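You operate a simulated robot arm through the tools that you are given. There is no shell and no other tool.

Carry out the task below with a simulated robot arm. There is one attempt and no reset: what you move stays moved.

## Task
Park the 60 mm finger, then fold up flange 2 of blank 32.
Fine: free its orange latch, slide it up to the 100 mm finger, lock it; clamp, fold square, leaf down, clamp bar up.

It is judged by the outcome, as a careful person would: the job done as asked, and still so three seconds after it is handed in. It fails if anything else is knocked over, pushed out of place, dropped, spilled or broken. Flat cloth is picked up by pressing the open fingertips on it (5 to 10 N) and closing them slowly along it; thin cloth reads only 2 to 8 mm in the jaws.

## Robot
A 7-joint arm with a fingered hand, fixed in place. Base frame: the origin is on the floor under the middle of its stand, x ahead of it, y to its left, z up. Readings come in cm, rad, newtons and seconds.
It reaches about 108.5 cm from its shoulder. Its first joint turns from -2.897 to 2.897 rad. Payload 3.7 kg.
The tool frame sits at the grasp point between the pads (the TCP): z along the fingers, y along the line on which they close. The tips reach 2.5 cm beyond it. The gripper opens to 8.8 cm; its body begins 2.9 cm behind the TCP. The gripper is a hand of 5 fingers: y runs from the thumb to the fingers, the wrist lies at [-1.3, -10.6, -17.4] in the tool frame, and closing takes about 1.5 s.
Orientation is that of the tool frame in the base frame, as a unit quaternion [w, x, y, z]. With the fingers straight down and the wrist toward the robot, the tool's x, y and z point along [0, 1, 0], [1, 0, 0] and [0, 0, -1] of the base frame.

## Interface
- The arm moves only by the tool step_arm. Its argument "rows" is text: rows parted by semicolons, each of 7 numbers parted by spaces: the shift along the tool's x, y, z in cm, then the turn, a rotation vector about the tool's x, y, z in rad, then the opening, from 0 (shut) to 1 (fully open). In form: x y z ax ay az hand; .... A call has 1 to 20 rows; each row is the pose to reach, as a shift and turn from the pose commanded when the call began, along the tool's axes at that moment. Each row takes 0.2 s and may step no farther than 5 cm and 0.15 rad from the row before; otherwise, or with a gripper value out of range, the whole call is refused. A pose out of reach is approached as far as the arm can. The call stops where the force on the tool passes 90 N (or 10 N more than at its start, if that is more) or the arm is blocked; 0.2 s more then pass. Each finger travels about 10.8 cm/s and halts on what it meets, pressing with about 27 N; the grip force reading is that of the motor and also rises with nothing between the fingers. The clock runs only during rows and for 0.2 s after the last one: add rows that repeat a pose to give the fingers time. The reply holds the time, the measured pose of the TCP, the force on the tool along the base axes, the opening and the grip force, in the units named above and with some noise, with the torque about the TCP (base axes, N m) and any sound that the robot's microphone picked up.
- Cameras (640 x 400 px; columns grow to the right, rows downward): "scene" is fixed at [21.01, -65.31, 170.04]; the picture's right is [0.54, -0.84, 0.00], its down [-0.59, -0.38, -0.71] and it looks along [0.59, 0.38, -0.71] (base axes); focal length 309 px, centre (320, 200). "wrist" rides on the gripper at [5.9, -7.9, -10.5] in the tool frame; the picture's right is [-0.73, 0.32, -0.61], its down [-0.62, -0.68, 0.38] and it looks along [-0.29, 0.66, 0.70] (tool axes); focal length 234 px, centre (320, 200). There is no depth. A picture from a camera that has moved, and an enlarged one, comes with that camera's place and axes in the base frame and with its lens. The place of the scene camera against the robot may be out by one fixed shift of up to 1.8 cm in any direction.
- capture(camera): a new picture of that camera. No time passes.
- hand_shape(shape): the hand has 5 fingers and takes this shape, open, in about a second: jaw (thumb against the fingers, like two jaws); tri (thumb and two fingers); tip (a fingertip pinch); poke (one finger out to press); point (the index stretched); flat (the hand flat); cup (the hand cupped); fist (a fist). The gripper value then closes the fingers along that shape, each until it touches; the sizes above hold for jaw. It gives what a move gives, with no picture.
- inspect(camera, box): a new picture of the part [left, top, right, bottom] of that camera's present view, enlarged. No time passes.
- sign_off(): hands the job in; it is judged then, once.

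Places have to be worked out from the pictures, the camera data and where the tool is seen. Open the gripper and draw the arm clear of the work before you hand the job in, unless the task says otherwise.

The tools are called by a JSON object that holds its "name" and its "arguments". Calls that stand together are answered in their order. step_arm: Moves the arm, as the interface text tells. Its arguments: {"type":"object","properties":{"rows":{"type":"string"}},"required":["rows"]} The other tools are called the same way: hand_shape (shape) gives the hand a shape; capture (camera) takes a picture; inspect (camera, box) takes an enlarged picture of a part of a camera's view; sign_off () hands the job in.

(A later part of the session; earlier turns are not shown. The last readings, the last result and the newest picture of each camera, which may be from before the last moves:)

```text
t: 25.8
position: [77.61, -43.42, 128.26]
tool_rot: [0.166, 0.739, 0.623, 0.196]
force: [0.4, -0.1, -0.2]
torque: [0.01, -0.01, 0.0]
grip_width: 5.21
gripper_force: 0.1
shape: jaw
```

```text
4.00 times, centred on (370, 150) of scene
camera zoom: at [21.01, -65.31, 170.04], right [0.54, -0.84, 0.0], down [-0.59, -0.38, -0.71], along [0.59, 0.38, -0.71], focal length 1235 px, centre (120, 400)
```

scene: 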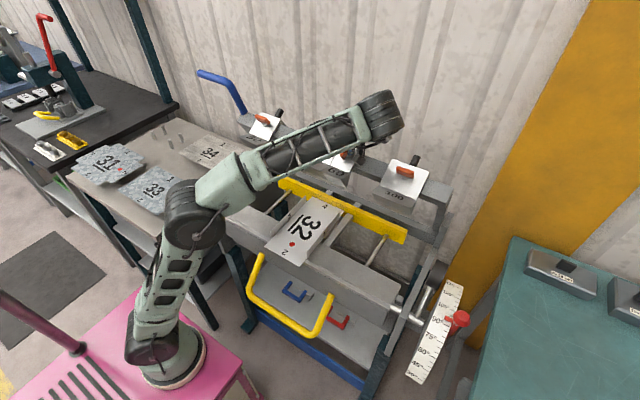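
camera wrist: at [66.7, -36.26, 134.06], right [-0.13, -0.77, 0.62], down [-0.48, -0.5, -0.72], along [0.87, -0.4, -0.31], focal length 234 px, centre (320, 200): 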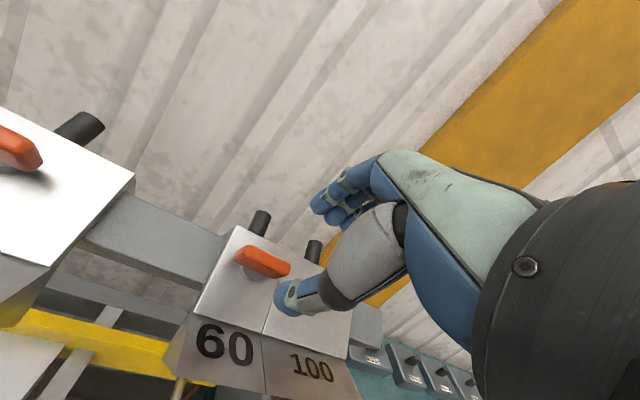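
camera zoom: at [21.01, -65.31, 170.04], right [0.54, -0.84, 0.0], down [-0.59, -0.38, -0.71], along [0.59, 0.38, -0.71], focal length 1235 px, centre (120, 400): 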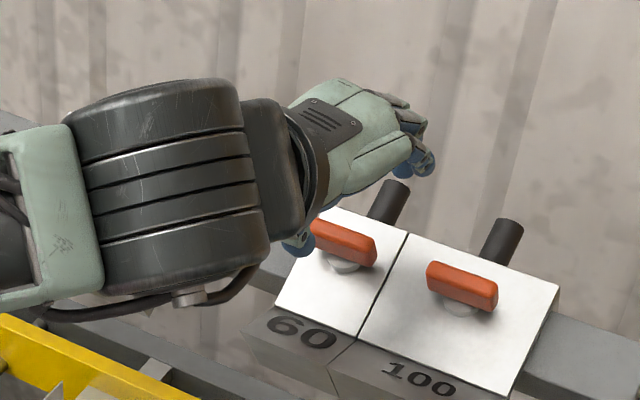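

The 60 is parked against the 100 with its latch along the rail. I zoom in to confirm the seam and latch angle before moving on.

{"name": "inspect", "arguments": {"camera": "scene", "box": [350, 140, 430, 190]}}

{"name": "inspect", "arguments": {"camera": "wrist", "box": [160, 200, 360, 400]}}

```text
8.00 times, centred on (390, 165) of scene
camera zoom: at [21.01, -65.31, 170.04], right [0.54, -0.84, 0.0], down [-0.59, -0.38, -0.71], along [0.59, 0.38, -0.71], focal length 2470 px, centre (-240, 480)
```

zoom: 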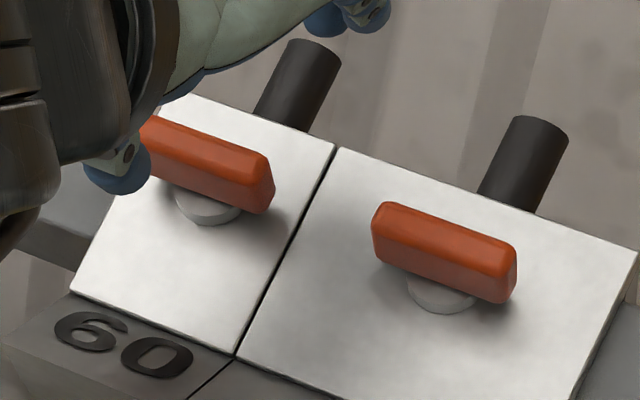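

```text
2.00 times, centred on (260, 300) of wrist
camera zoom: at [66.7, -36.26, 134.06], right [-0.13, -0.77, 0.62], down [-0.48, -0.5, -0.72], along [0.87, -0.4, -0.31], focal length 468 px, centre (440, 0)
```

zoom: 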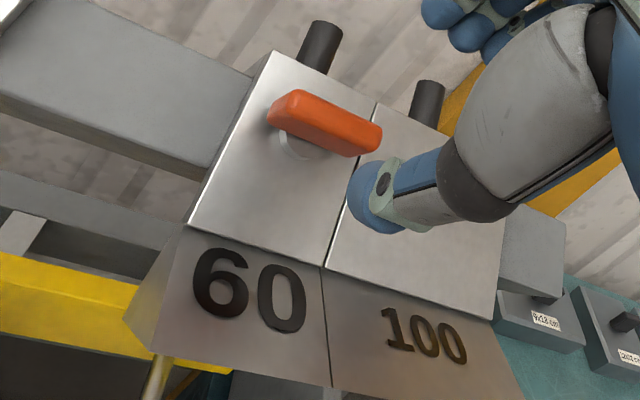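

The park is confirmed: tight seam, latch parallel to its neighbour. Next is the clamp, so I withdraw and swing over to the left end to look at the blue lever.

{"name": "step_arm", "arguments": {"rows": "0 0 -4 0 0 -0.09 0.6; 0 0 -8 0 0 -0.18 0.6; 0 0 -8 0 0 -0.18 0.6"}}

{"name": "step_arm", "arguments": {"rows": "0 -1.2 -3.8 0.13 0 0 0.8; 0 -2.4 -7.6 0.26 0 0 1; 0 -3.5 -11.5 0.39 0 0 1; 0 -4.6 -15.3 0.52 0 0 1; 4.8 -4.7 -15.5 0.52 0 0 1; 9.6 -4.8 -15.7 0.52 0 0 1; 14.4 -4.9 -15.9 0.52 0 0 1; 19.2 -5 -16.1 0.52 0 0 1; 24 -5.1 -16.3 0.52 0 0 1; 28.8 -5.2 -16.5 0.52 0 0 1; 33.6 -5.3 -16.7 0.52 0 0 1; 38.4 -5.4 -16.9 0.52 0 0 1; 43.2 -5.5 -17.1 0.52 0 0 1; 48 -5.6 -17.2 0.52 0 0 1; 52.8 -5.7 -17.3 0.52 0 0 1; 57.4 -5.7 -17.4 0.52 0 0 1; 57.4 -5.7 -17.4 0.52 0 0 1"}}

{"name": "capture", "arguments": {"camera": "wrist"}}

{"name": "capture", "arguments": {"camera": "scene"}}

```text
t: 26.6
position: [74.1, -43.15, 135.34]
tool_rot: [0.183, 0.68, 0.687, 0.181]
force: [0.6, -0.6, 0.7]
torque: [-0.04, 0.02, 0.03]
grip_width: 5.26
gripper_force: 0.0
shape: jaw
```

```text
t: 30.2
position: [60.09, 13.73, 147.09]
tool_rot: [0.0, 0.704, 0.71, -0.003]
force: [-0.3, 0.5, -0.1]
torque: [-0.05, -0.03, -0.04]
grip_width: 8.78
gripper_force: 0.0
shape: jaw
out of reach, approached as far as the arm can: row 3, 4, 5, 6, 7, 16, 17
```

```text
taken
camera wrist: at [52.27, 19.6, 157.55], right [0.33, -0.72, 0.61], down [-0.68, -0.63, -0.38], along [0.66, -0.29, -0.7], focal length 234 px, centre (320, 200)
```

wrist: 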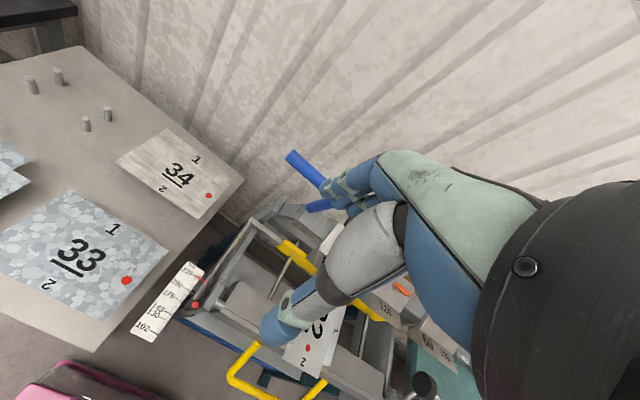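

```text
taken
```

scene: 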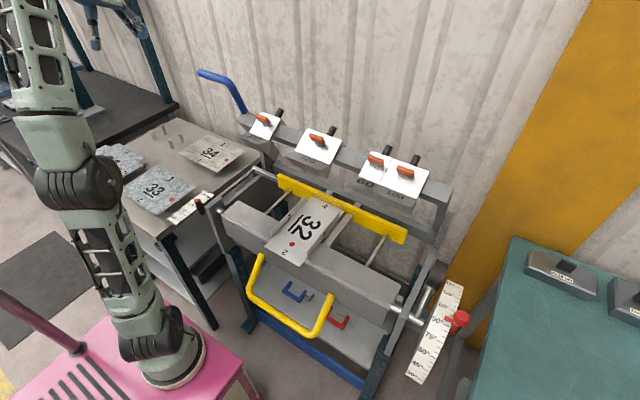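

I zoom in on the blue lever in both cameras to triangulate it.

{"name": "inspect", "arguments": {"camera": "scene", "box": [180, 50, 300, 130]}}

{"name": "inspect", "arguments": {"camera": "wrist", "box": [200, 120, 400, 250]}}

```text
5.00 times, centred on (240, 90) of scene
camera zoom: at [21.01, -65.31, 170.04], right [0.54, -0.84, 0.0], down [-0.59, -0.38, -0.71], along [0.59, 0.38, -0.71], focal length 1544 px, centre (720, 750)
```

zoom: 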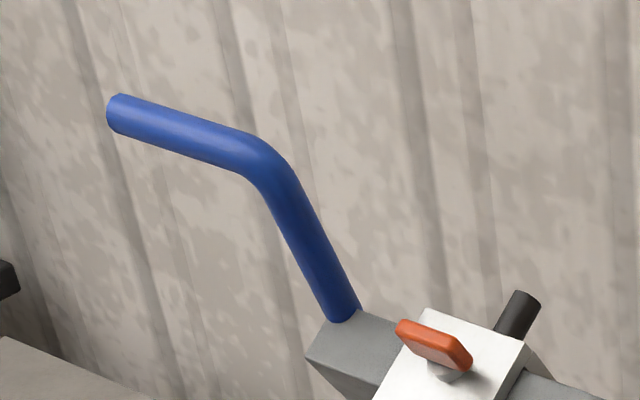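

```text
3.08 times, centred on (300, 185) of wrist
camera zoom: at [52.27, 19.6, 157.55], right [0.33, -0.72, 0.61], down [-0.68, -0.63, -0.38], along [0.66, -0.29, -0.7], focal length 720 px, centre (382, 246)
```

zoom: 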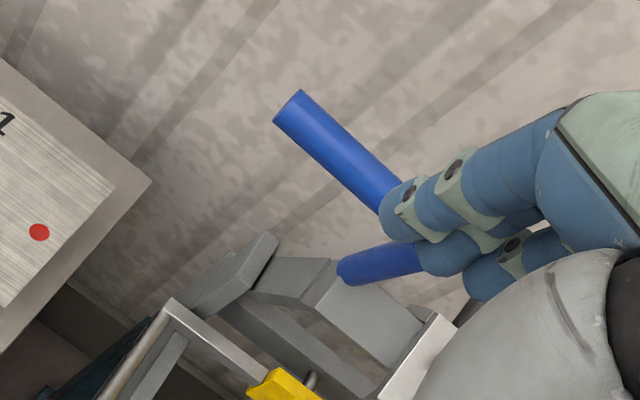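

The lever base is near (84.5, 5, 119). It rises to a bend near (81, 5, 130), and its grip runs along +y to about (80, 17, 131). I inspect the beam ends and bed to see how the clamp bar moves.

{"name": "inspect", "arguments": {"camera": "scene", "box": [360, 140, 480, 240]}}

{"name": "inspect", "arguments": {"camera": "scene", "box": [190, 100, 330, 220]}}

{"name": "inspect", "arguments": {"camera": "scene", "box": [380, 230, 480, 390]}}

{"name": "inspect", "arguments": {"camera": "scene", "box": [250, 180, 370, 280]}}

```text
4.00 times, centred on (420, 190) of scene
camera zoom: at [21.01, -65.31, 170.04], right [0.54, -0.84, 0.0], down [-0.59, -0.38, -0.71], along [0.59, 0.38, -0.71], focal length 1235 px, centre (-80, 240)
```

zoom: 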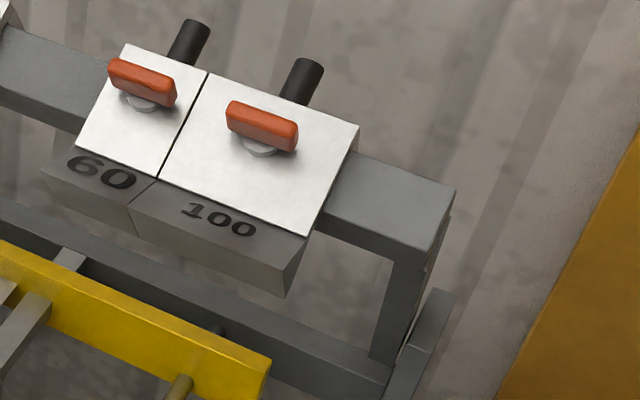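

```text
3.33 times, centred on (260, 160) of scene
camera zoom: at [21.01, -65.31, 170.04], right [0.54, -0.84, 0.0], down [-0.59, -0.38, -0.71], along [0.59, 0.38, -0.71], focal length 1029 px, centre (520, 333)
```

zoom: 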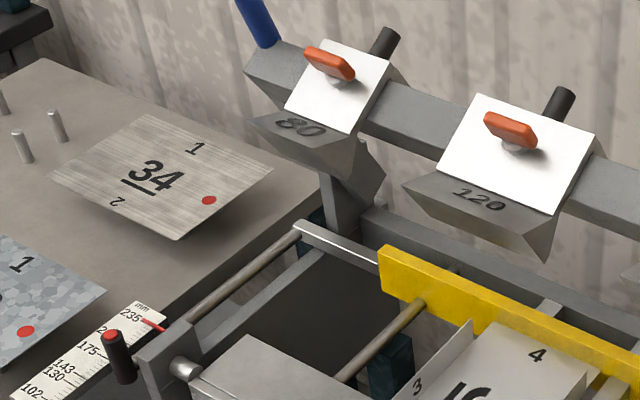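

```text
2.50 times, centred on (430, 310) of scene
camera zoom: at [21.01, -65.31, 170.04], right [0.54, -0.84, 0.0], down [-0.59, -0.38, -0.71], along [0.59, 0.38, -0.71], focal length 772 px, centre (45, -75)
```

zoom: 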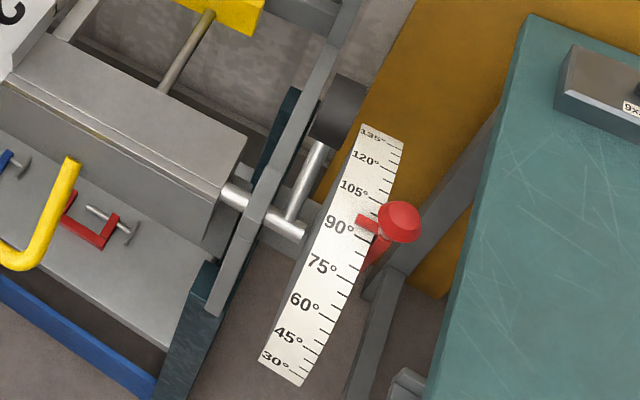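

```text
4.00 times, centred on (310, 230) of scene
camera zoom: at [21.01, -65.31, 170.04], right [0.54, -0.84, 0.0], down [-0.59, -0.38, -0.71], along [0.59, 0.38, -0.71], focal length 1235 px, centre (360, 80)
```

zoom: 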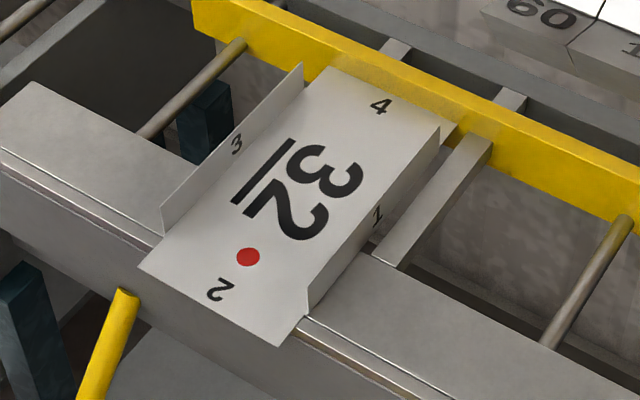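

The beam swings on arms pivoted low at the rear, so pulling the lever grip forward and down should lower the fingers. I move the open hand to hover straight above the lever's grip.

{"name": "step_arm", "arguments": {"rows": "-0.4 4 0 0 0 0 1; -0.8 8 1 0 0 0 1; -1.2 12 2.5 0 0 0 1; -1.8 16 4.5 0 0 0 1; -2.2 20.2 7.1 0 0 0 1; -2.2 20.2 7.1 0 0 0 1"}}

{"name": "capture", "arguments": {"camera": "wrist"}}

{"name": "inspect", "arguments": {"camera": "scene", "box": [160, 30, 320, 130]}}

```text
t: 31.6
position: [80.49, 11.44, 139.43]
tool_rot: [0.001, 0.704, 0.71, -0.001]
force: [0.3, -1.1, -0.3]
torque: [-0.01, 0.04, 0.01]
grip_width: 8.81
gripper_force: 0.1
shape: jaw
out of reach, approached as far as the arm can: row 1, 2, 3, 4
```

```text
taken
camera wrist: at [72.38, 17.32, 149.9], right [0.33, -0.72, 0.61], down [-0.68, -0.63, -0.38], along [0.66, -0.29, -0.69], focal length 234 px, centre (320, 200)
```

wrist: 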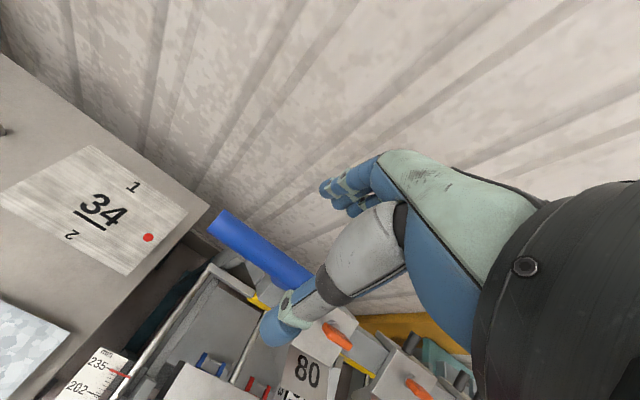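

```text
4.00 times, centred on (240, 80) of scene
camera zoom: at [21.01, -65.31, 170.04], right [0.54, -0.84, 0.0], down [-0.59, -0.38, -0.71], along [0.59, 0.38, -0.71], focal length 1235 px, centre (640, 680)
```

zoom: 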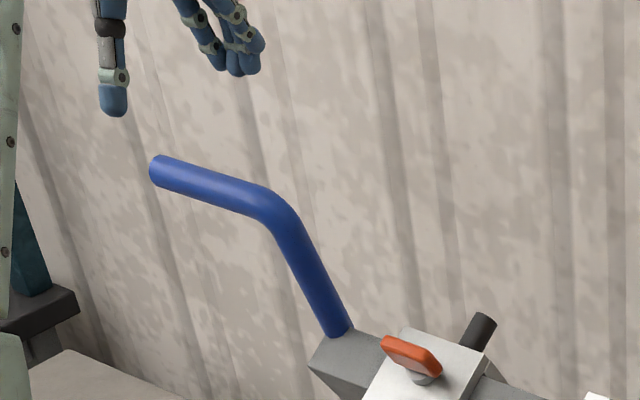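

The grip tube lies at x≈81, z≈131 between thumb and fingers. I lower the open hand over it.

{"name": "step_arm", "arguments": {"rows": "0 0.6 2.5 0 0 0 1; 0 0.7 5 0 0 0 1; 0 0.7 7.2 0 0 0 1; 0 0.7 9 0 0 0 1; 0 0.7 9 0 0 0 1"}}

{"name": "capture", "arguments": {"camera": "wrist"}}

{"name": "inspect", "arguments": {"camera": "scene", "box": [160, 30, 320, 130]}}

```text
t: 32.8
position: [84.93, 12.95, 135.91]
tool_rot: [0.002, 0.704, 0.71, -0.002]
force: [0.5, 0.0, 0.3]
torque: [-0.04, 0.0, 0.02]
grip_width: 8.8
gripper_force: 0.0
shape: jaw
out of reach, approached as far as the arm can: row 1, 2, 3, 4, 5
```

```text
taken
camera wrist: at [77.0, 18.87, 146.35], right [0.33, -0.72, 0.61], down [-0.68, -0.63, -0.38], along [0.66, -0.29, -0.69], focal length 234 px, centre (320, 200)
```

wrist: 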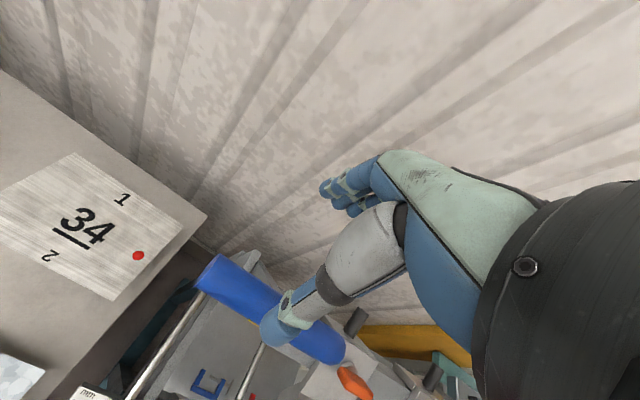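

```text
4.00 times, centred on (240, 80) of scene
camera zoom: at [21.01, -65.31, 170.04], right [0.54, -0.84, 0.0], down [-0.59, -0.38, -0.71], along [0.59, 0.38, -0.71], focal length 1235 px, centre (640, 680)
```

zoom: 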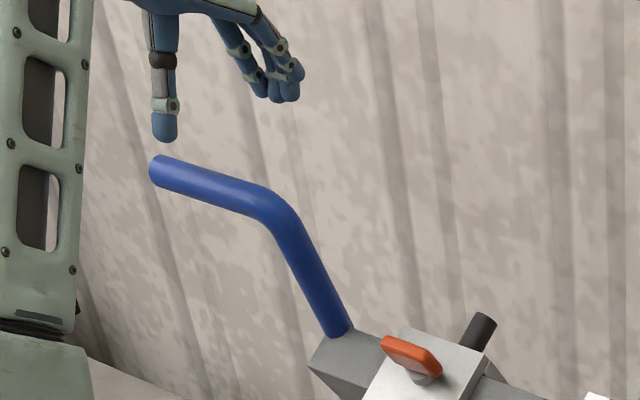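

That straight-down pose ran out of joint range and drifted off target. I back up and tilt the hand forward like before, which reaches better and suits the lever's swing.

{"name": "step_arm", "arguments": {"rows": "0 -1 -3 -0.1 0 0 1; 0 -2 -6 -0.2 0 0 1; 0 -3.5 -8 -0.34 0 0 1; 0 -5 -8 -0.48 0 0 1; 0 -5 -8 -0.5 0 0 1; 0 -5 -8 -0.5 0 0 1"}}

{"name": "capture", "arguments": {"camera": "wrist"}}

{"name": "capture", "arguments": {"camera": "scene"}}

```text
t: 34.2
position: [79.98, 13.17, 143.98]
tool_rot: [0.176, 0.682, 0.689, 0.175]
force: [0.2, 0.9, -0.2]
torque: [0.0, 0.02, -0.01]
grip_width: 8.79
gripper_force: 0.1
shape: jaw
```

```text
taken
camera wrist: at [68.0, 18.88, 149.39], right [0.0, -0.72, 0.69], down [-0.41, -0.63, -0.66], along [0.91, -0.28, -0.29], focal length 234 px, centre (320, 200)
```

wrist: 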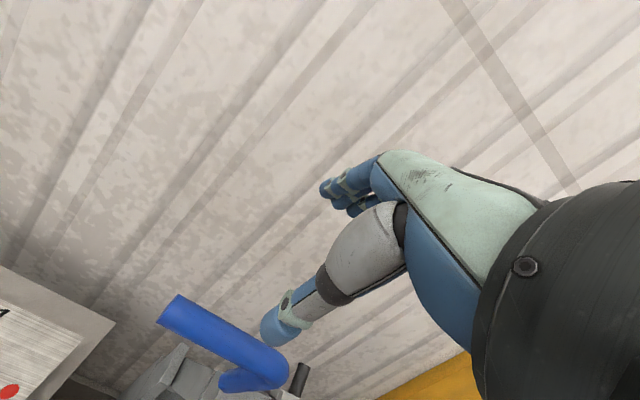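

```text
taken
```

scene: 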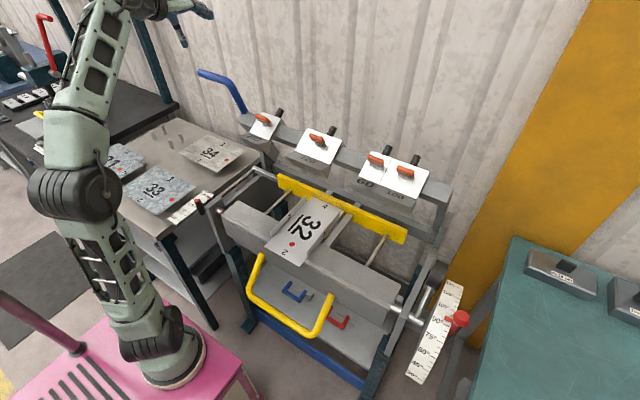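

Reach is fine with the tilt. The grip tube runs from y≈6 to 16 at x≈81, z≈130, so I line up about 7 cm off it along the finger direction.

{"name": "step_arm", "arguments": {"rows": "-0.6 -2 1 0 0 0 1; -1.2 -4 2.5 0 0 0 1; -1.7 -5.8 4 0 0 0 1; -1.7 -5.8 5.58 0 0 0 1; -1.7 -5.8 5.58 0 0 0 1"}}

{"name": "capture", "arguments": {"camera": "wrist"}}

{"name": "inspect", "arguments": {"camera": "scene", "box": [160, 30, 320, 130]}}

```text
t: 35.4
position: [77.48, 11.34, 136.12]
tool_rot: [0.176, 0.682, 0.689, 0.174]
force: [0.0, 0.1, -0.6]
torque: [0.0, -0.02, -0.02]
grip_width: 8.79
gripper_force: 0.0
shape: jaw
```

```text
taken
camera wrist: at [65.52, 17.04, 141.61], right [0.0, -0.72, 0.69], down [-0.41, -0.63, -0.66], along [0.91, -0.28, -0.29], focal length 234 px, centre (320, 200)
```

wrist: 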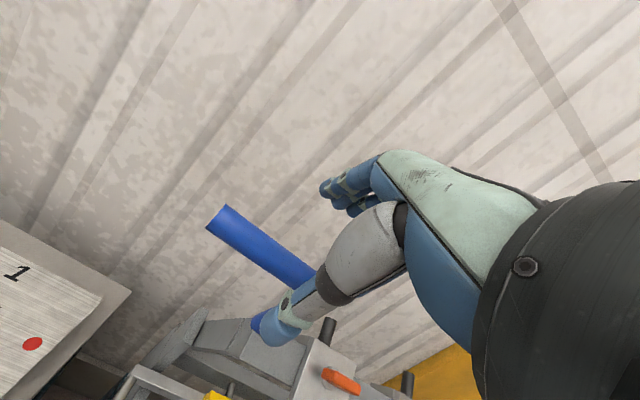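

```text
4.00 times, centred on (240, 80) of scene
camera zoom: at [21.01, -65.31, 170.04], right [0.54, -0.84, 0.0], down [-0.59, -0.38, -0.71], along [0.59, 0.38, -0.71], focal length 1235 px, centre (640, 680)
```

zoom: 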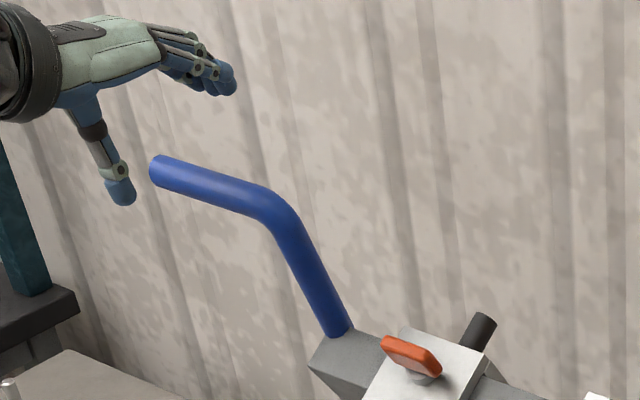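

The tube is lined up between thumb and fingers. I advance 7 cm onto it.

{"name": "step_arm", "arguments": {"rows": "0 0 2 0 0 0 1; 0 0 4 0 0 0 1; 0 0 5.6 0 0 0 1; 0 0 6.8 0 0 0 1; 0 0 6.8 0 0 0 1"}}

{"name": "capture", "arguments": {"camera": "wrist"}}

{"name": "inspect", "arguments": {"camera": "scene", "box": [160, 30, 320, 130]}}

```text
t: 36.6
position: [80.83, 11.23, 130.31]
tool_rot: [0.176, 0.682, 0.688, 0.174]
force: [0.7, -0.2, -0.6]
torque: [0.01, -0.02, 0.01]
grip_width: 8.82
gripper_force: 0.0
shape: jaw
```

```text
taken
camera wrist: at [68.83, 17.04, 135.74], right [0.0, -0.72, 0.69], down [-0.41, -0.63, -0.66], along [0.91, -0.28, -0.29], focal length 234 px, centre (320, 200)
```

wrist: 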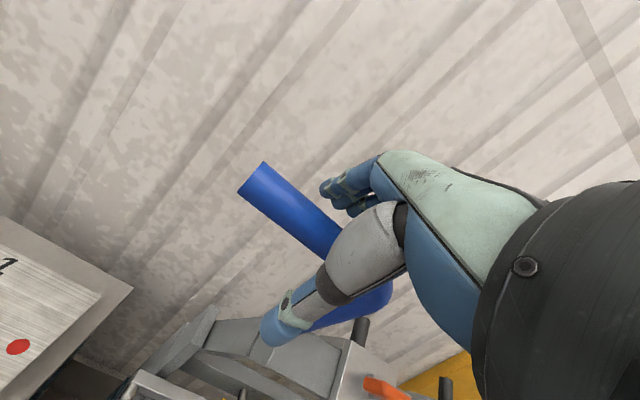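

```text
4.00 times, centred on (240, 80) of scene
camera zoom: at [21.01, -65.31, 170.04], right [0.54, -0.84, 0.0], down [-0.59, -0.38, -0.71], along [0.59, 0.38, -0.71], focal length 1235 px, centre (640, 680)
```

zoom: 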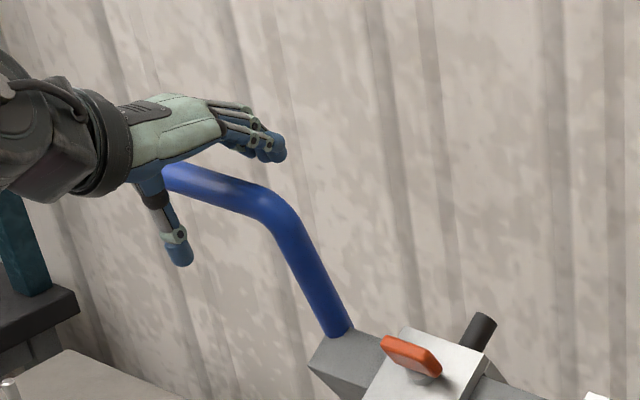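

The tube passes between the pads. I close the hand around it.

{"name": "step_arm", "arguments": {"rows": "0 0 0 0 0 0 0.8; 0 0 0 0 0 0 0.6; 0 0 0 0 0 0 0.45; 0 0 0 0 0 0 0.3; 0 0 0 0 0 0 0.2; 0 0 0 0 0 0 0.2; 0 0 0 0 0 0 0.2"}}

{"name": "inspect", "arguments": {"camera": "scene", "box": [160, 30, 320, 130]}}

```text
t: 38.2
position: [80.83, 11.3, 130.31]
tool_rot: [0.176, 0.682, 0.688, 0.175]
force: [3.9, 0.4, 2.1]
torque: [0.0, -0.03, 0.05]
grip_width: 1.8
gripper_force: 0.0
shape: jaw
```

```text
4.00 times, centred on (240, 80) of scene
camera zoom: at [21.01, -65.31, 170.04], right [0.54, -0.84, 0.0], down [-0.59, -0.38, -0.71], along [0.59, 0.38, -0.71], focal length 1235 px, centre (640, 680)
```

zoom: 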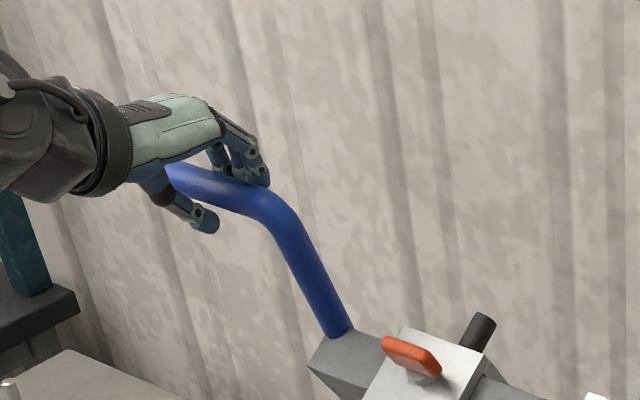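

There's only light contact so far, so I finish closing to grip the tube.

{"name": "step_arm", "arguments": {"rows": "0 0 0 0 0 0 0.1; 0 0 0 0 0 0 0; 0 0 0 0 0 0 0; 0 0 0 0 0 0 0"}}

{"name": "inspect", "arguments": {"camera": "scene", "box": [160, 30, 320, 130]}}

{"name": "inspect", "arguments": {"camera": "wrist", "box": [200, 120, 440, 340]}}

```text
t: 39.2
position: [80.88, 11.28, 130.25]
tool_rot: [0.175, 0.683, 0.688, 0.172]
force: [7.5, -0.7, -13.3]
torque: [-0.11, -0.07, 0.08]
grip_width: 1.21
gripper_force: 27.6
shape: jaw
```

```text
4.00 times, centred on (240, 80) of scene
camera zoom: at [21.01, -65.31, 170.04], right [0.54, -0.84, 0.0], down [-0.59, -0.38, -0.71], along [0.59, 0.38, -0.71], focal length 1235 px, centre (640, 680)
```

zoom: 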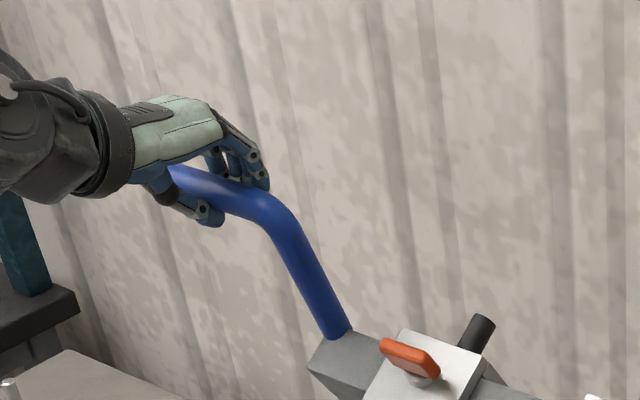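

```text
1.82 times, centred on (320, 230) of wrist
camera zoom: at [68.96, 17.05, 135.61], right [0.0, -0.72, 0.69], down [-0.41, -0.63, -0.66], along [0.91, -0.28, -0.3], focal length 426 px, centre (320, 146)
```

zoom: 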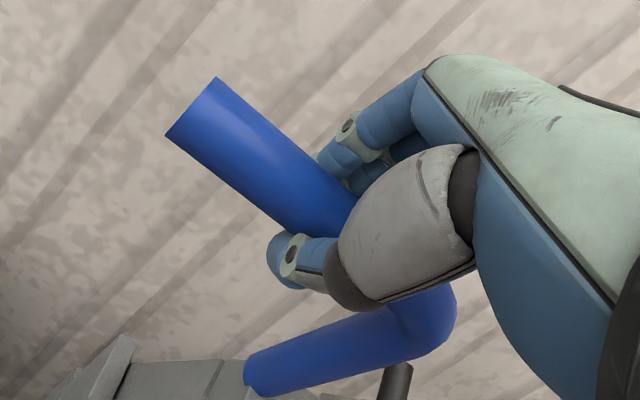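

The hand is wrapped around the tube. I pull gently about 1.5 cm forward and down along the estimated arc and check forces and beam motion.

{"name": "step_arm", "arguments": {"rows": "0 -0.5 0 -0.012 0 0 0; 0 -1 0 -0.025 0 0 0; 0 -1.5 0 -0.037 0 0 0; 0 -1.5 0 -0.037 0 0 0"}}

{"name": "capture", "arguments": {"camera": "scene"}}

```text
t: 40.2
position: [79.51, 11.33, 129.66]
tool_rot: [0.188, 0.678, 0.685, 0.187]
force: [7.0, -4.3, -10.1]
torque: [-0.08, -0.09, 0.01]
grip_width: 1.2
gripper_force: 27.2
shape: jaw
```

```text
taken
```

scene: 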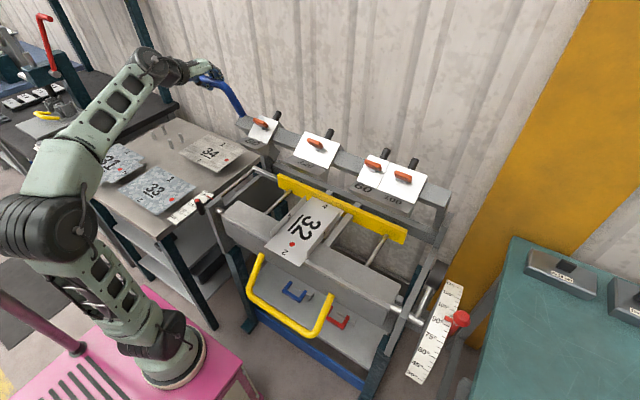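

The beam swings forward freely with the lever. I continue along the arc another ~4 cm, turning the hand with it.

{"name": "step_arm", "arguments": {"rows": "0 -1.02 0 -0.025 0 0 0; 0 -2.04 0 -0.05 0 0 0; 0 -3.05 0.02 -0.075 0 0 0; 0 -4.07 0.04 -0.1 0 0 0; 0 -4.07 0.04 -0.1 0 0 0"}}

{"name": "inspect", "arguments": {"camera": "scene", "box": [190, 60, 480, 240]}}

```text
t: 41.4
position: [75.85, 11.31, 127.5]
tool_rot: [0.222, 0.668, 0.675, 0.222]
force: [3.6, -3.2, -5.5]
torque: [-0.08, -0.04, 0.08]
grip_width: 1.23
gripper_force: 27.0
shape: jaw
```

```text
2.21 times, centred on (335, 150) of scene
camera zoom: at [21.01, -65.31, 170.04], right [0.54, -0.84, 0.0], down [-0.59, -0.38, -0.71], along [0.59, 0.38, -0.71], focal length 681 px, centre (287, 310)
```

zoom: 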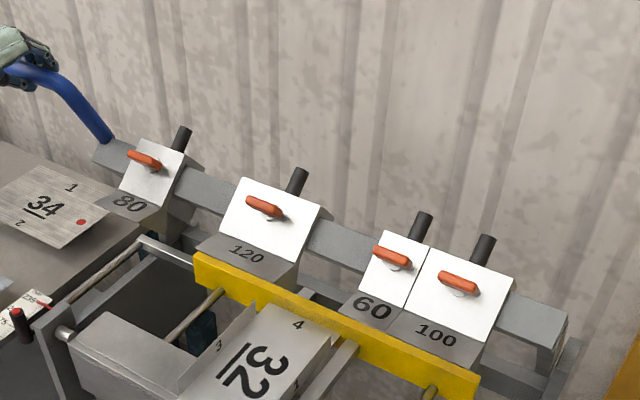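

The forces are still small and the 120 finger is heading between the blank's flanges. I continue by another 0.15 rad.

{"name": "step_arm", "arguments": {"rows": "0 -1.22 -0.03 -0.03 0 0 0; 0 -2.44 -0.02 -0.06 0 0 0; 0 -3.66 0.02 -0.09 0 0 0; 0 -4.88 0.1 -0.12 0 0 0; 0 -6.09 0.22 -0.15 0 0 0; 0 -6.09 0.22 -0.15 0 0 0"}}

{"name": "capture", "arguments": {"camera": "scene"}}

{"name": "inspect", "arguments": {"camera": "scene", "box": [190, 90, 480, 270]}}

```text
t: 42.8
position: [71.2, 11.24, 123.73]
tool_rot: [0.272, 0.649, 0.656, 0.272]
force: [-2.7, 3.2, 2.1]
torque: [0.0, 0.02, 0.07]
grip_width: 1.31
gripper_force: 26.7
shape: jaw
```

```text
taken
```

scene: 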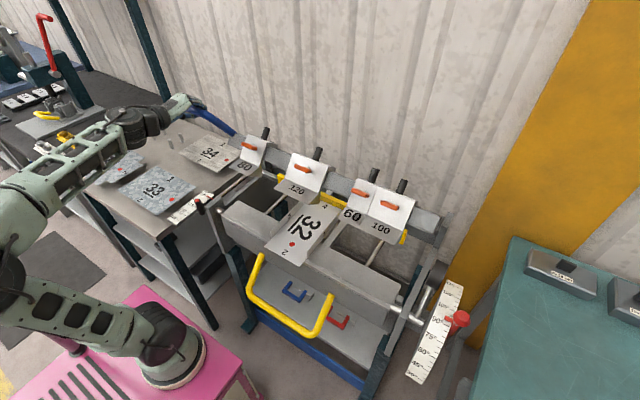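

```text
2.21 times, centred on (335, 180) of scene
camera zoom: at [21.01, -65.31, 170.04], right [0.54, -0.84, 0.0], down [-0.59, -0.38, -0.71], along [0.59, 0.38, -0.71], focal length 681 px, centre (287, 244)
```

zoom: 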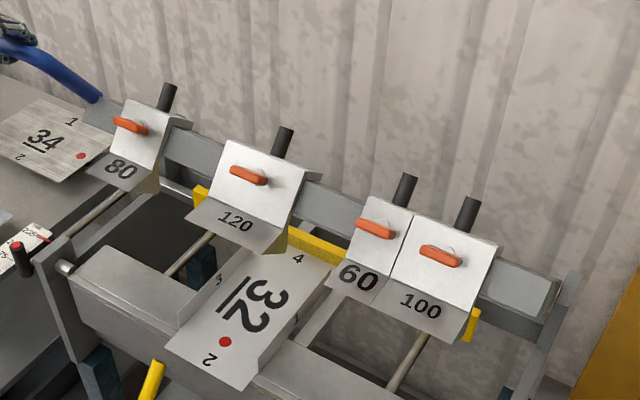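

The finger is coming over the blank cleanly. I go another 0.15 rad, watching forces.

{"name": "step_arm", "arguments": {"rows": "0 -1.22 -0.03 -0.03 0 0 0; 0 -2.44 -0.02 -0.06 0 0 0; 0 -3.66 0.02 -0.09 0 0 0; 0 -4.88 0.1 -0.12 0 0 0; 0 -6.09 0.22 -0.15 0 0 0; 0 -6.09 0.22 -0.15 0 0 0"}}

{"name": "inspect", "arguments": {"camera": "scene", "box": [190, 90, 480, 270]}}

```text
t: 44.2
position: [67.09, 11.18, 119.24]
tool_rot: [0.32, 0.628, 0.634, 0.319]
force: [-1.8, -2.2, 2.7]
torque: [-0.04, 0.02, 0.01]
grip_width: 1.23
gripper_force: 27.0
shape: jaw
```

```text
2.21 times, centred on (335, 180) of scene
camera zoom: at [21.01, -65.31, 170.04], right [0.54, -0.84, 0.0], down [-0.59, -0.38, -0.71], along [0.59, 0.38, -0.71], focal length 681 px, centre (287, 244)
```

zoom: 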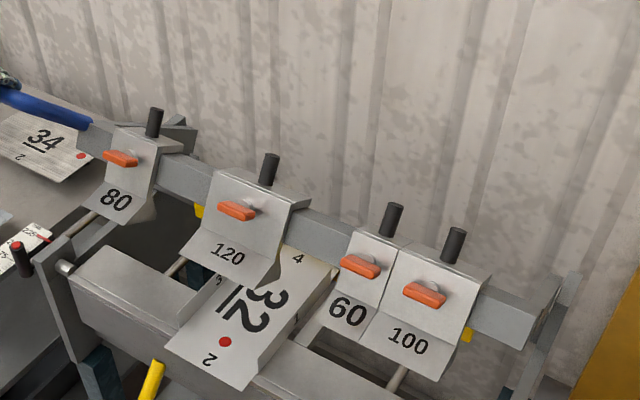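

No contact yet. I continue another 0.12 rad in finer steps.

{"name": "step_arm", "arguments": {"rows": "0 -1.22 -0.03 -0.03 0 0 0; 0 -2.44 -0.02 -0.06 0 0 0; 0 -3.66 0.02 -0.09 0 0 0; 0 -4.88 0.1 -0.12 0 0 0; 0 -4.88 0.1 -0.12 0 0 0"}}

{"name": "inspect", "arguments": {"camera": "scene", "box": [190, 90, 480, 270]}}

{"name": "capture", "arguments": {"camera": "wrist"}}

```text
t: 45.4
position: [64.35, 11.21, 115.23]
tool_rot: [0.358, 0.608, 0.613, 0.356]
force: [-1.9, 2.6, 1.4]
torque: [-0.08, 0.02, 0.05]
grip_width: 1.22
gripper_force: 26.9
shape: jaw
```

```text
2.21 times, centred on (335, 180) of scene
camera zoom: at [21.01, -65.31, 170.04], right [0.54, -0.84, 0.0], down [-0.59, -0.38, -0.71], along [0.59, 0.38, -0.71], focal length 681 px, centre (287, 244)
```

zoom: 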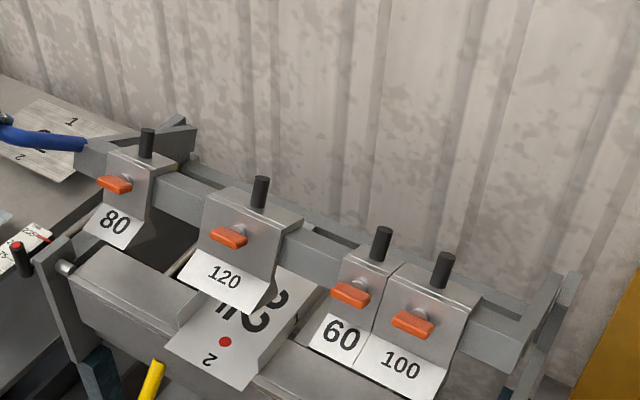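

```text
taken
camera wrist: at [51.32, 16.9, 113.51], right [-0.36, -0.73, 0.58], down [0.01, -0.63, -0.78], along [0.93, -0.28, 0.23], focal length 234 px, centre (320, 200)
```

wrist: 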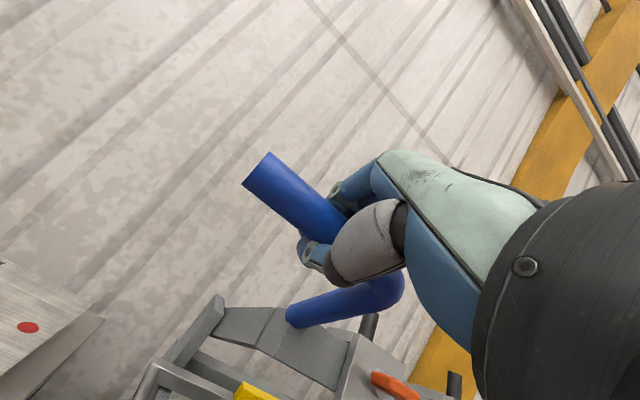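

The nose is nearing the bed. I use smaller steps now to feel the clamp contact.

{"name": "step_arm", "arguments": {"rows": "0 -0.81 -0.02 -0.02 0 0 0; 0 -1.63 -0.03 -0.04 0 0 0; 0 -2.44 -0.02 -0.06 0 0 0; 0 -3.25 0.01 -0.08 0 0 0; 0 -3.25 0.01 -0.08 0 0 0"}}

{"name": "inspect", "arguments": {"camera": "scene", "box": [190, 90, 480, 270]}}

{"name": "inspect", "arguments": {"camera": "scene", "box": [250, 170, 350, 270]}}

```text
t: 46.6
position: [62.71, 11.22, 112.32]
tool_rot: [0.381, 0.592, 0.599, 0.381]
force: [1.3, 1.6, -0.4]
torque: [-0.05, -0.05, 0.07]
grip_width: 1.23
gripper_force: 27.2
shape: jaw
```

```text
2.21 times, centred on (335, 180) of scene
camera zoom: at [21.01, -65.31, 170.04], right [0.54, -0.84, 0.0], down [-0.59, -0.38, -0.71], along [0.59, 0.38, -0.71], focal length 681 px, centre (287, 244)
```

zoom: 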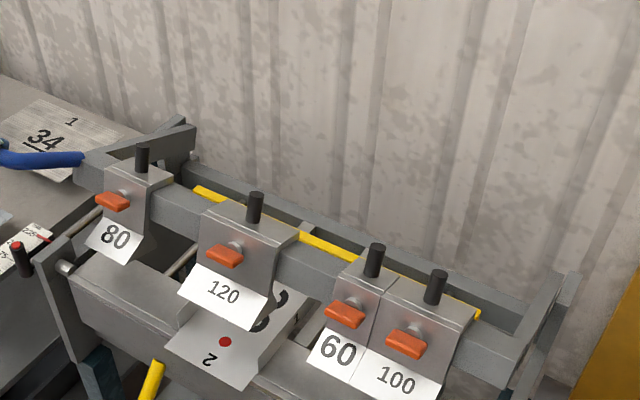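

```text
4.00 times, centred on (300, 220) of scene
camera zoom: at [21.01, -65.31, 170.04], right [0.54, -0.84, 0.0], down [-0.59, -0.38, -0.71], along [0.59, 0.38, -0.71], focal length 1235 px, centre (400, 120)
```

zoom: 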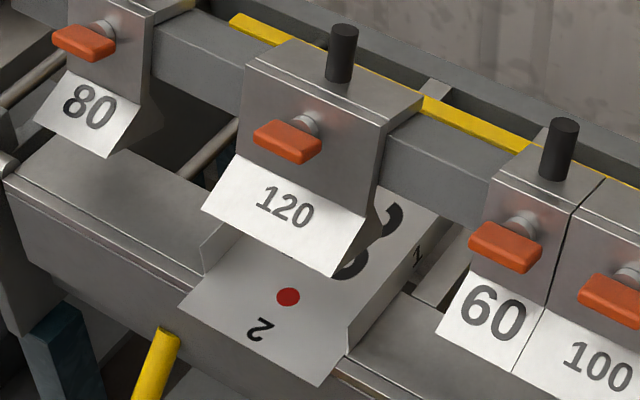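

The bed surface is at z≈90 and the 120 finger (y −19.6 to −31.5) fits between the upright flanges (−18.3 and −32.2) with clearance both sides. I keep lowering in small steps.

{"name": "step_arm", "arguments": {"rows": "0 -0.81 -0.02 -0.02 0 0 0; 0 -1.63 -0.03 -0.04 0 0 0; 0 -2.44 -0.02 -0.06 0 0 0; 0 -2.44 -0.02 -0.06 0 0 0"}}

{"name": "inspect", "arguments": {"camera": "scene", "box": [250, 170, 350, 270]}}

```text
t: 47.6
position: [61.6, 11.12, 110.28]
tool_rot: [0.398, 0.581, 0.588, 0.399]
force: [2.6, 7.0, -1.2]
torque: [-0.12, -0.02, 0.11]
grip_width: 1.22
gripper_force: 27.3
shape: jaw
```

```text
4.00 times, centred on (300, 220) of scene
camera zoom: at [21.01, -65.31, 170.04], right [0.54, -0.84, 0.0], down [-0.59, -0.38, -0.71], along [0.59, 0.38, -0.71], focal length 1235 px, centre (400, 120)
```

zoom: 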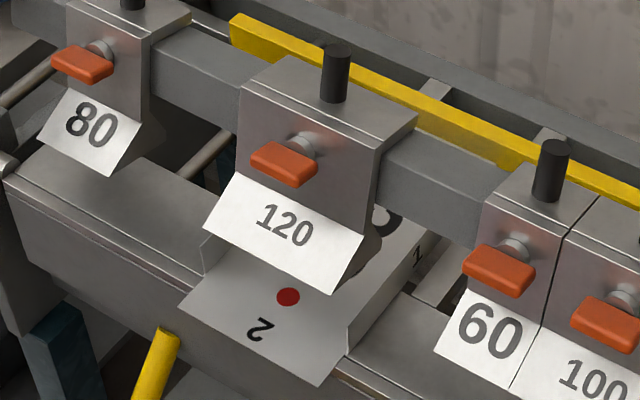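

By the scene view the nose is still around z≈97, about 7 cm above the bed. I continue 0.12 rad.

{"name": "step_arm", "arguments": {"rows": "0 -1.22 -0.03 -0.03 0 0 0; 0 -2.44 -0.02 -0.06 0 0 0; 0 -3.66 0.02 -0.09 0 0 0; 0 -4.88 0.1 -0.12 0 0 0; 0 -4.88 0.1 -0.12 0 0 0"}}

{"name": "inspect", "arguments": {"camera": "scene", "box": [250, 170, 350, 270]}}

{"name": "capture", "arguments": {"camera": "scene"}}

```text
t: 48.8
position: [62.44, 14.36, 109.08]
tool_rot: [0.432, 0.555, 0.563, 0.434]
force: [1.1, -0.5, 0.3]
torque: [-0.06, 0.03, 0.04]
grip_width: 0.99
gripper_force: 26.8
shape: jaw
out of reach, approached as far as the arm can: row 1, 2, 3, 4, 5
```

```text
4.00 times, centred on (300, 220) of scene
camera zoom: at [21.01, -65.31, 170.04], right [0.54, -0.84, 0.0], down [-0.59, -0.38, -0.71], along [0.59, 0.38, -0.71], focal length 1235 px, centre (400, 120)
```

zoom: 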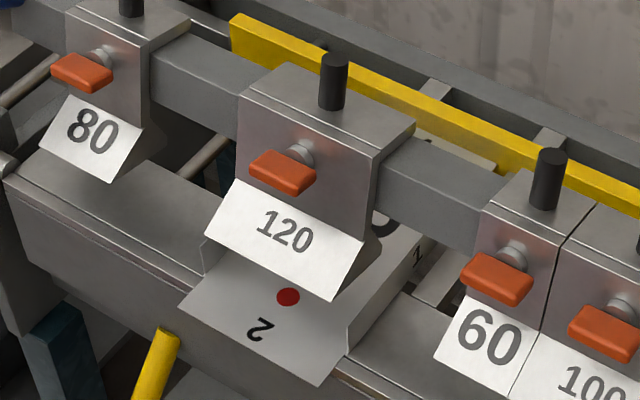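

```text
taken
```

scene: 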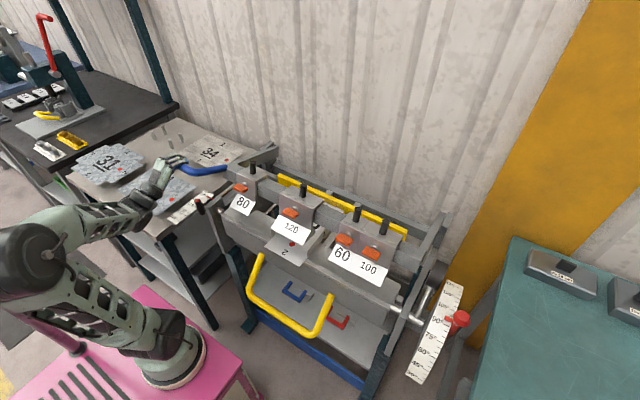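

The steep tilt reached a joint limit and the hand slid a little along the tube. I look at the grip before re-orienting the hand less steeply.

{"name": "capture", "arguments": {"camera": "wrist"}}

{"name": "inspect", "arguments": {"camera": "scene", "box": [100, 110, 300, 235]}}

```text
taken
camera wrist: at [50.28, 20.1, 104.0], right [-0.5, -0.73, 0.47], down [0.21, -0.63, -0.75], along [0.84, -0.28, 0.46], focal length 234 px, centre (320, 200)
```

wrist: 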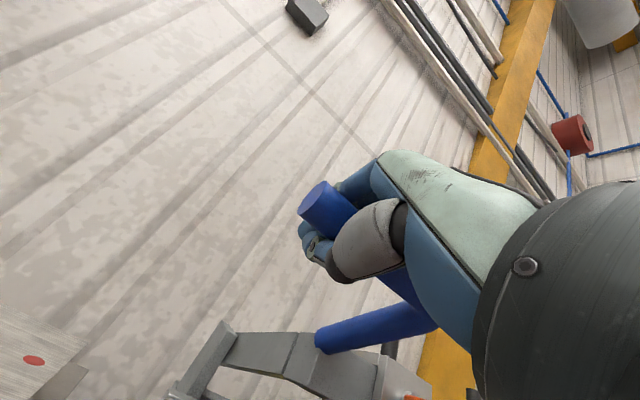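

```text
3.20 times, centred on (200, 172) of scene
camera zoom: at [21.01, -65.31, 170.04], right [0.54, -0.84, 0.0], down [-0.59, -0.38, -0.71], along [0.59, 0.38, -0.71], focal length 988 px, centre (704, 288)
```

zoom: 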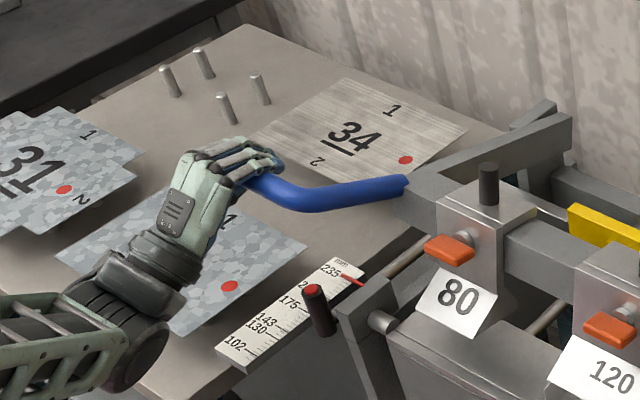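

The tube sits deep against the palm. I loosen the grip slightly without letting go, to check that the lever stays put by itself.

{"name": "step_arm", "arguments": {"rows": "0 0 0 0 0 0 0.2; 0 0 0 0 0 0 0.35; 0 0 0 0 0 0 0.5; 0 0 0 0 0 0 0.5; 0 0 0 0 0 0 0.5"}}

{"name": "inspect", "arguments": {"camera": "scene", "box": [100, 110, 300, 235]}}

```text
t: 50.0
position: [62.45, 14.43, 109.12]
tool_rot: [0.432, 0.556, 0.562, 0.433]
force: [-0.4, 0.7, 0.1]
torque: [0.02, -0.01, -0.02]
grip_width: 4.35
gripper_force: 0.1
shape: jaw
```

```text
3.20 times, centred on (200, 172) of scene
camera zoom: at [21.01, -65.31, 170.04], right [0.54, -0.84, 0.0], down [-0.59, -0.38, -0.71], along [0.59, 0.38, -0.71], focal length 988 px, centre (704, 288)
```

zoom: 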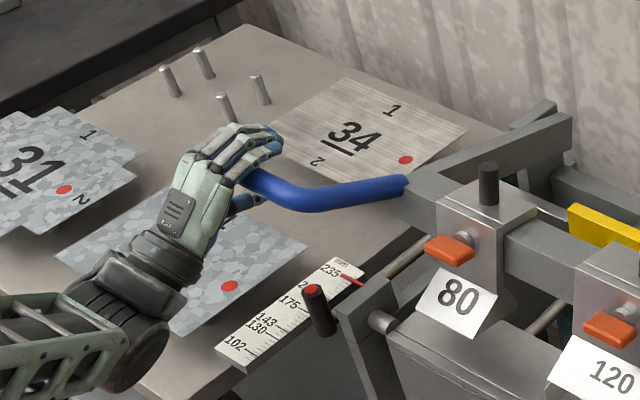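

The lever holds its position on its own. I rotate the loosely open hand back to a shallower tilt around the tube and recentre along it.

{"name": "step_arm", "arguments": {"rows": "-0.6 -0.17 -0.05 0.12 0 0 0.5; -1.2 -0.35 -0.1 0.25 0 0 0.5; -1.8 -0.52 -0.15 0.38 0 0 0.5; -2.4 -0.7 -0.2 0.5 0 0 0.5; -2.86 -0.87 -0.26 0.62 0 0 0.5; -2.86 -0.87 -0.26 0.62 0 0 0.5"}}

{"name": "capture", "arguments": {"camera": "wrist"}}

{"name": "inspect", "arguments": {"camera": "scene", "box": [100, 110, 300, 235]}}

```text
t: 51.4
position: [62.23, 11.6, 108.23]
tool_rot: [0.241, 0.66, 0.669, 0.242]
force: [-0.8, -0.3, -0.2]
torque: [-0.03, -0.01, 0.0]
grip_width: 4.35
gripper_force: 0.1
shape: jaw
```

```text
taken
camera wrist: at [49.48, 17.27, 111.18], right [-0.14, -0.72, 0.68], down [-0.27, -0.63, -0.73], along [0.95, -0.28, -0.11], focal length 234 px, centre (320, 200)
```

wrist: 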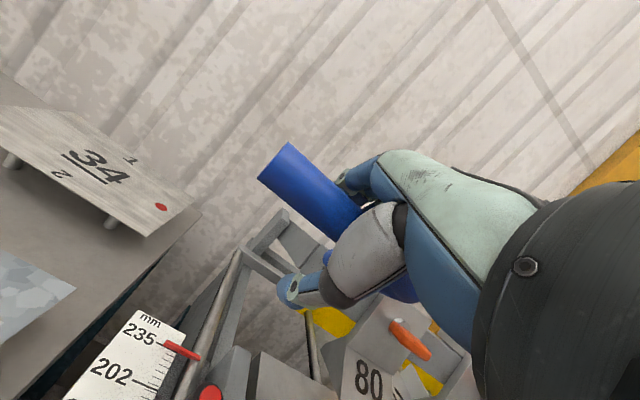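

```text
3.20 times, centred on (200, 172) of scene
camera zoom: at [21.01, -65.31, 170.04], right [0.54, -0.84, 0.0], down [-0.59, -0.38, -0.71], along [0.59, 0.38, -0.71], focal length 988 px, centre (704, 288)
```

zoom: 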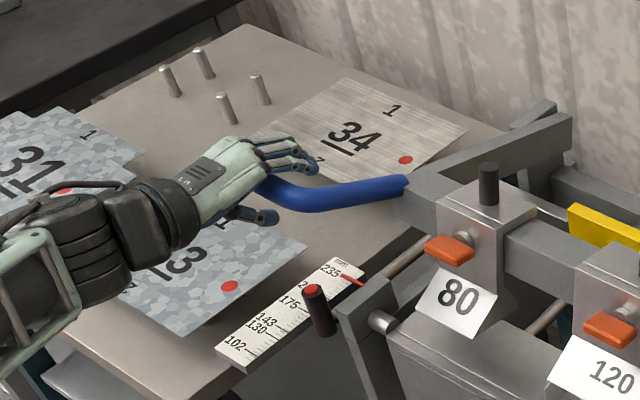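

The gauge's black, red-topped knob stands near (62, 10, 95), below where the lever will end. I shift the hand outward along the tube so the thumb clears it, then close lightly again.

{"name": "step_arm", "arguments": {"rows": "1 0 0 0 0 0 0.5; 2 0 0 0 0 0 0.5; 2 0 0 0 0 0 0.35; 2 0 0 0 0 0 0.2; 2 0 0 0 0 0 0.1; 2 0 0 0 0 0 0.1; 2 0 0 0 0 0 0.1"}}

{"name": "inspect", "arguments": {"camera": "scene", "box": [100, 110, 300, 235]}}

```text
t: 53.0
position: [62.24, 13.47, 108.29]
tool_rot: [0.242, 0.661, 0.668, 0.242]
force: [-1.0, 0.1, -0.1]
torque: [-0.02, 0.02, -0.01]
grip_width: 0.92
gripper_force: 0.0
shape: jaw
```

```text
3.20 times, centred on (200, 172) of scene
camera zoom: at [21.01, -65.31, 170.04], right [0.54, -0.84, 0.0], down [-0.59, -0.38, -0.71], along [0.59, 0.38, -0.71], focal length 988 px, centre (704, 288)
```

zoom: 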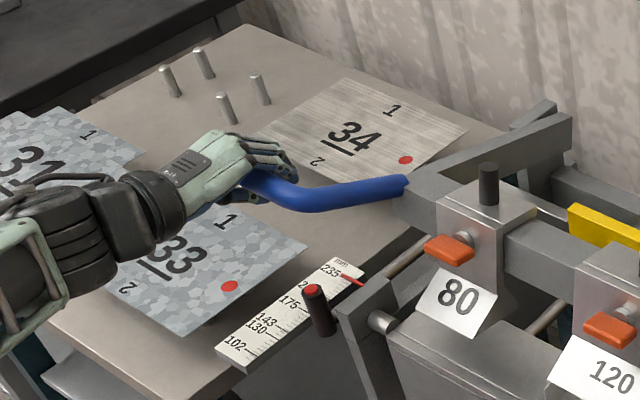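

I push the lever further down along its arc in steps, with the hand's tilt fixed.

{"name": "step_arm", "arguments": {"rows": "0 -0.85 0.45 0 0 0 0.1; 0 -1.7 0.93 0 0 0 0.1; 0 -2.51 1.42 0 0 0 0.1; 0 -2.51 1.42 0 0 0 0.1"}}

{"name": "inspect", "arguments": {"camera": "scene", "box": [250, 170, 350, 270]}}

{"name": "inspect", "arguments": {"camera": "scene", "box": [100, 110, 300, 235]}}

```text
t: 54.0
position: [61.4, 13.46, 105.24]
tool_rot: [0.242, 0.661, 0.668, 0.24]
force: [-0.8, 0.0, -2.6]
torque: [-0.01, -0.04, 0.01]
grip_width: 0.95
gripper_force: 0.1
shape: jaw
```

```text
4.00 times, centred on (300, 220) of scene
camera zoom: at [21.01, -65.31, 170.04], right [0.54, -0.84, 0.0], down [-0.59, -0.38, -0.71], along [0.59, 0.38, -0.71], focal length 1235 px, centre (400, 120)
```

zoom: 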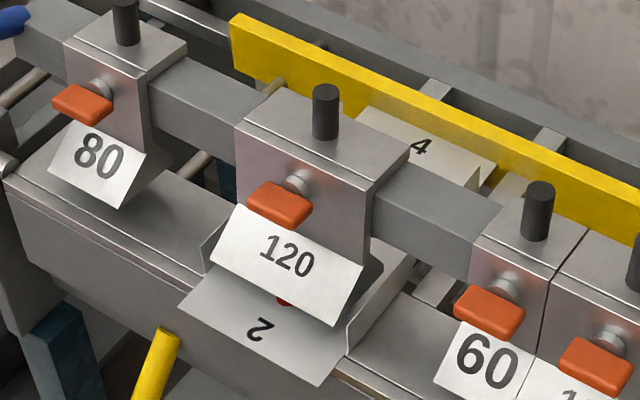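

```text
3.20 times, centred on (200, 172) of scene
camera zoom: at [21.01, -65.31, 170.04], right [0.54, -0.84, 0.0], down [-0.59, -0.38, -0.71], along [0.59, 0.38, -0.71], focal length 988 px, centre (704, 288)
```

zoom: 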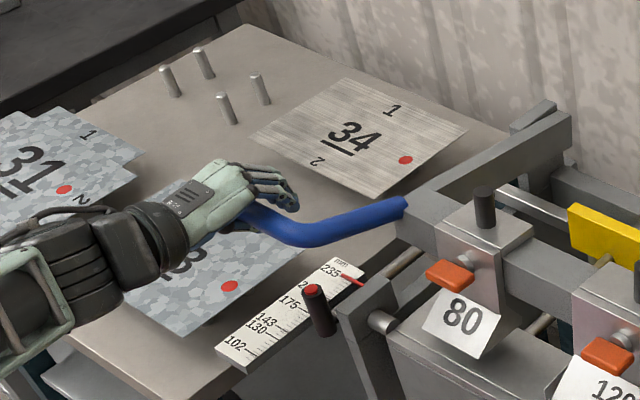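

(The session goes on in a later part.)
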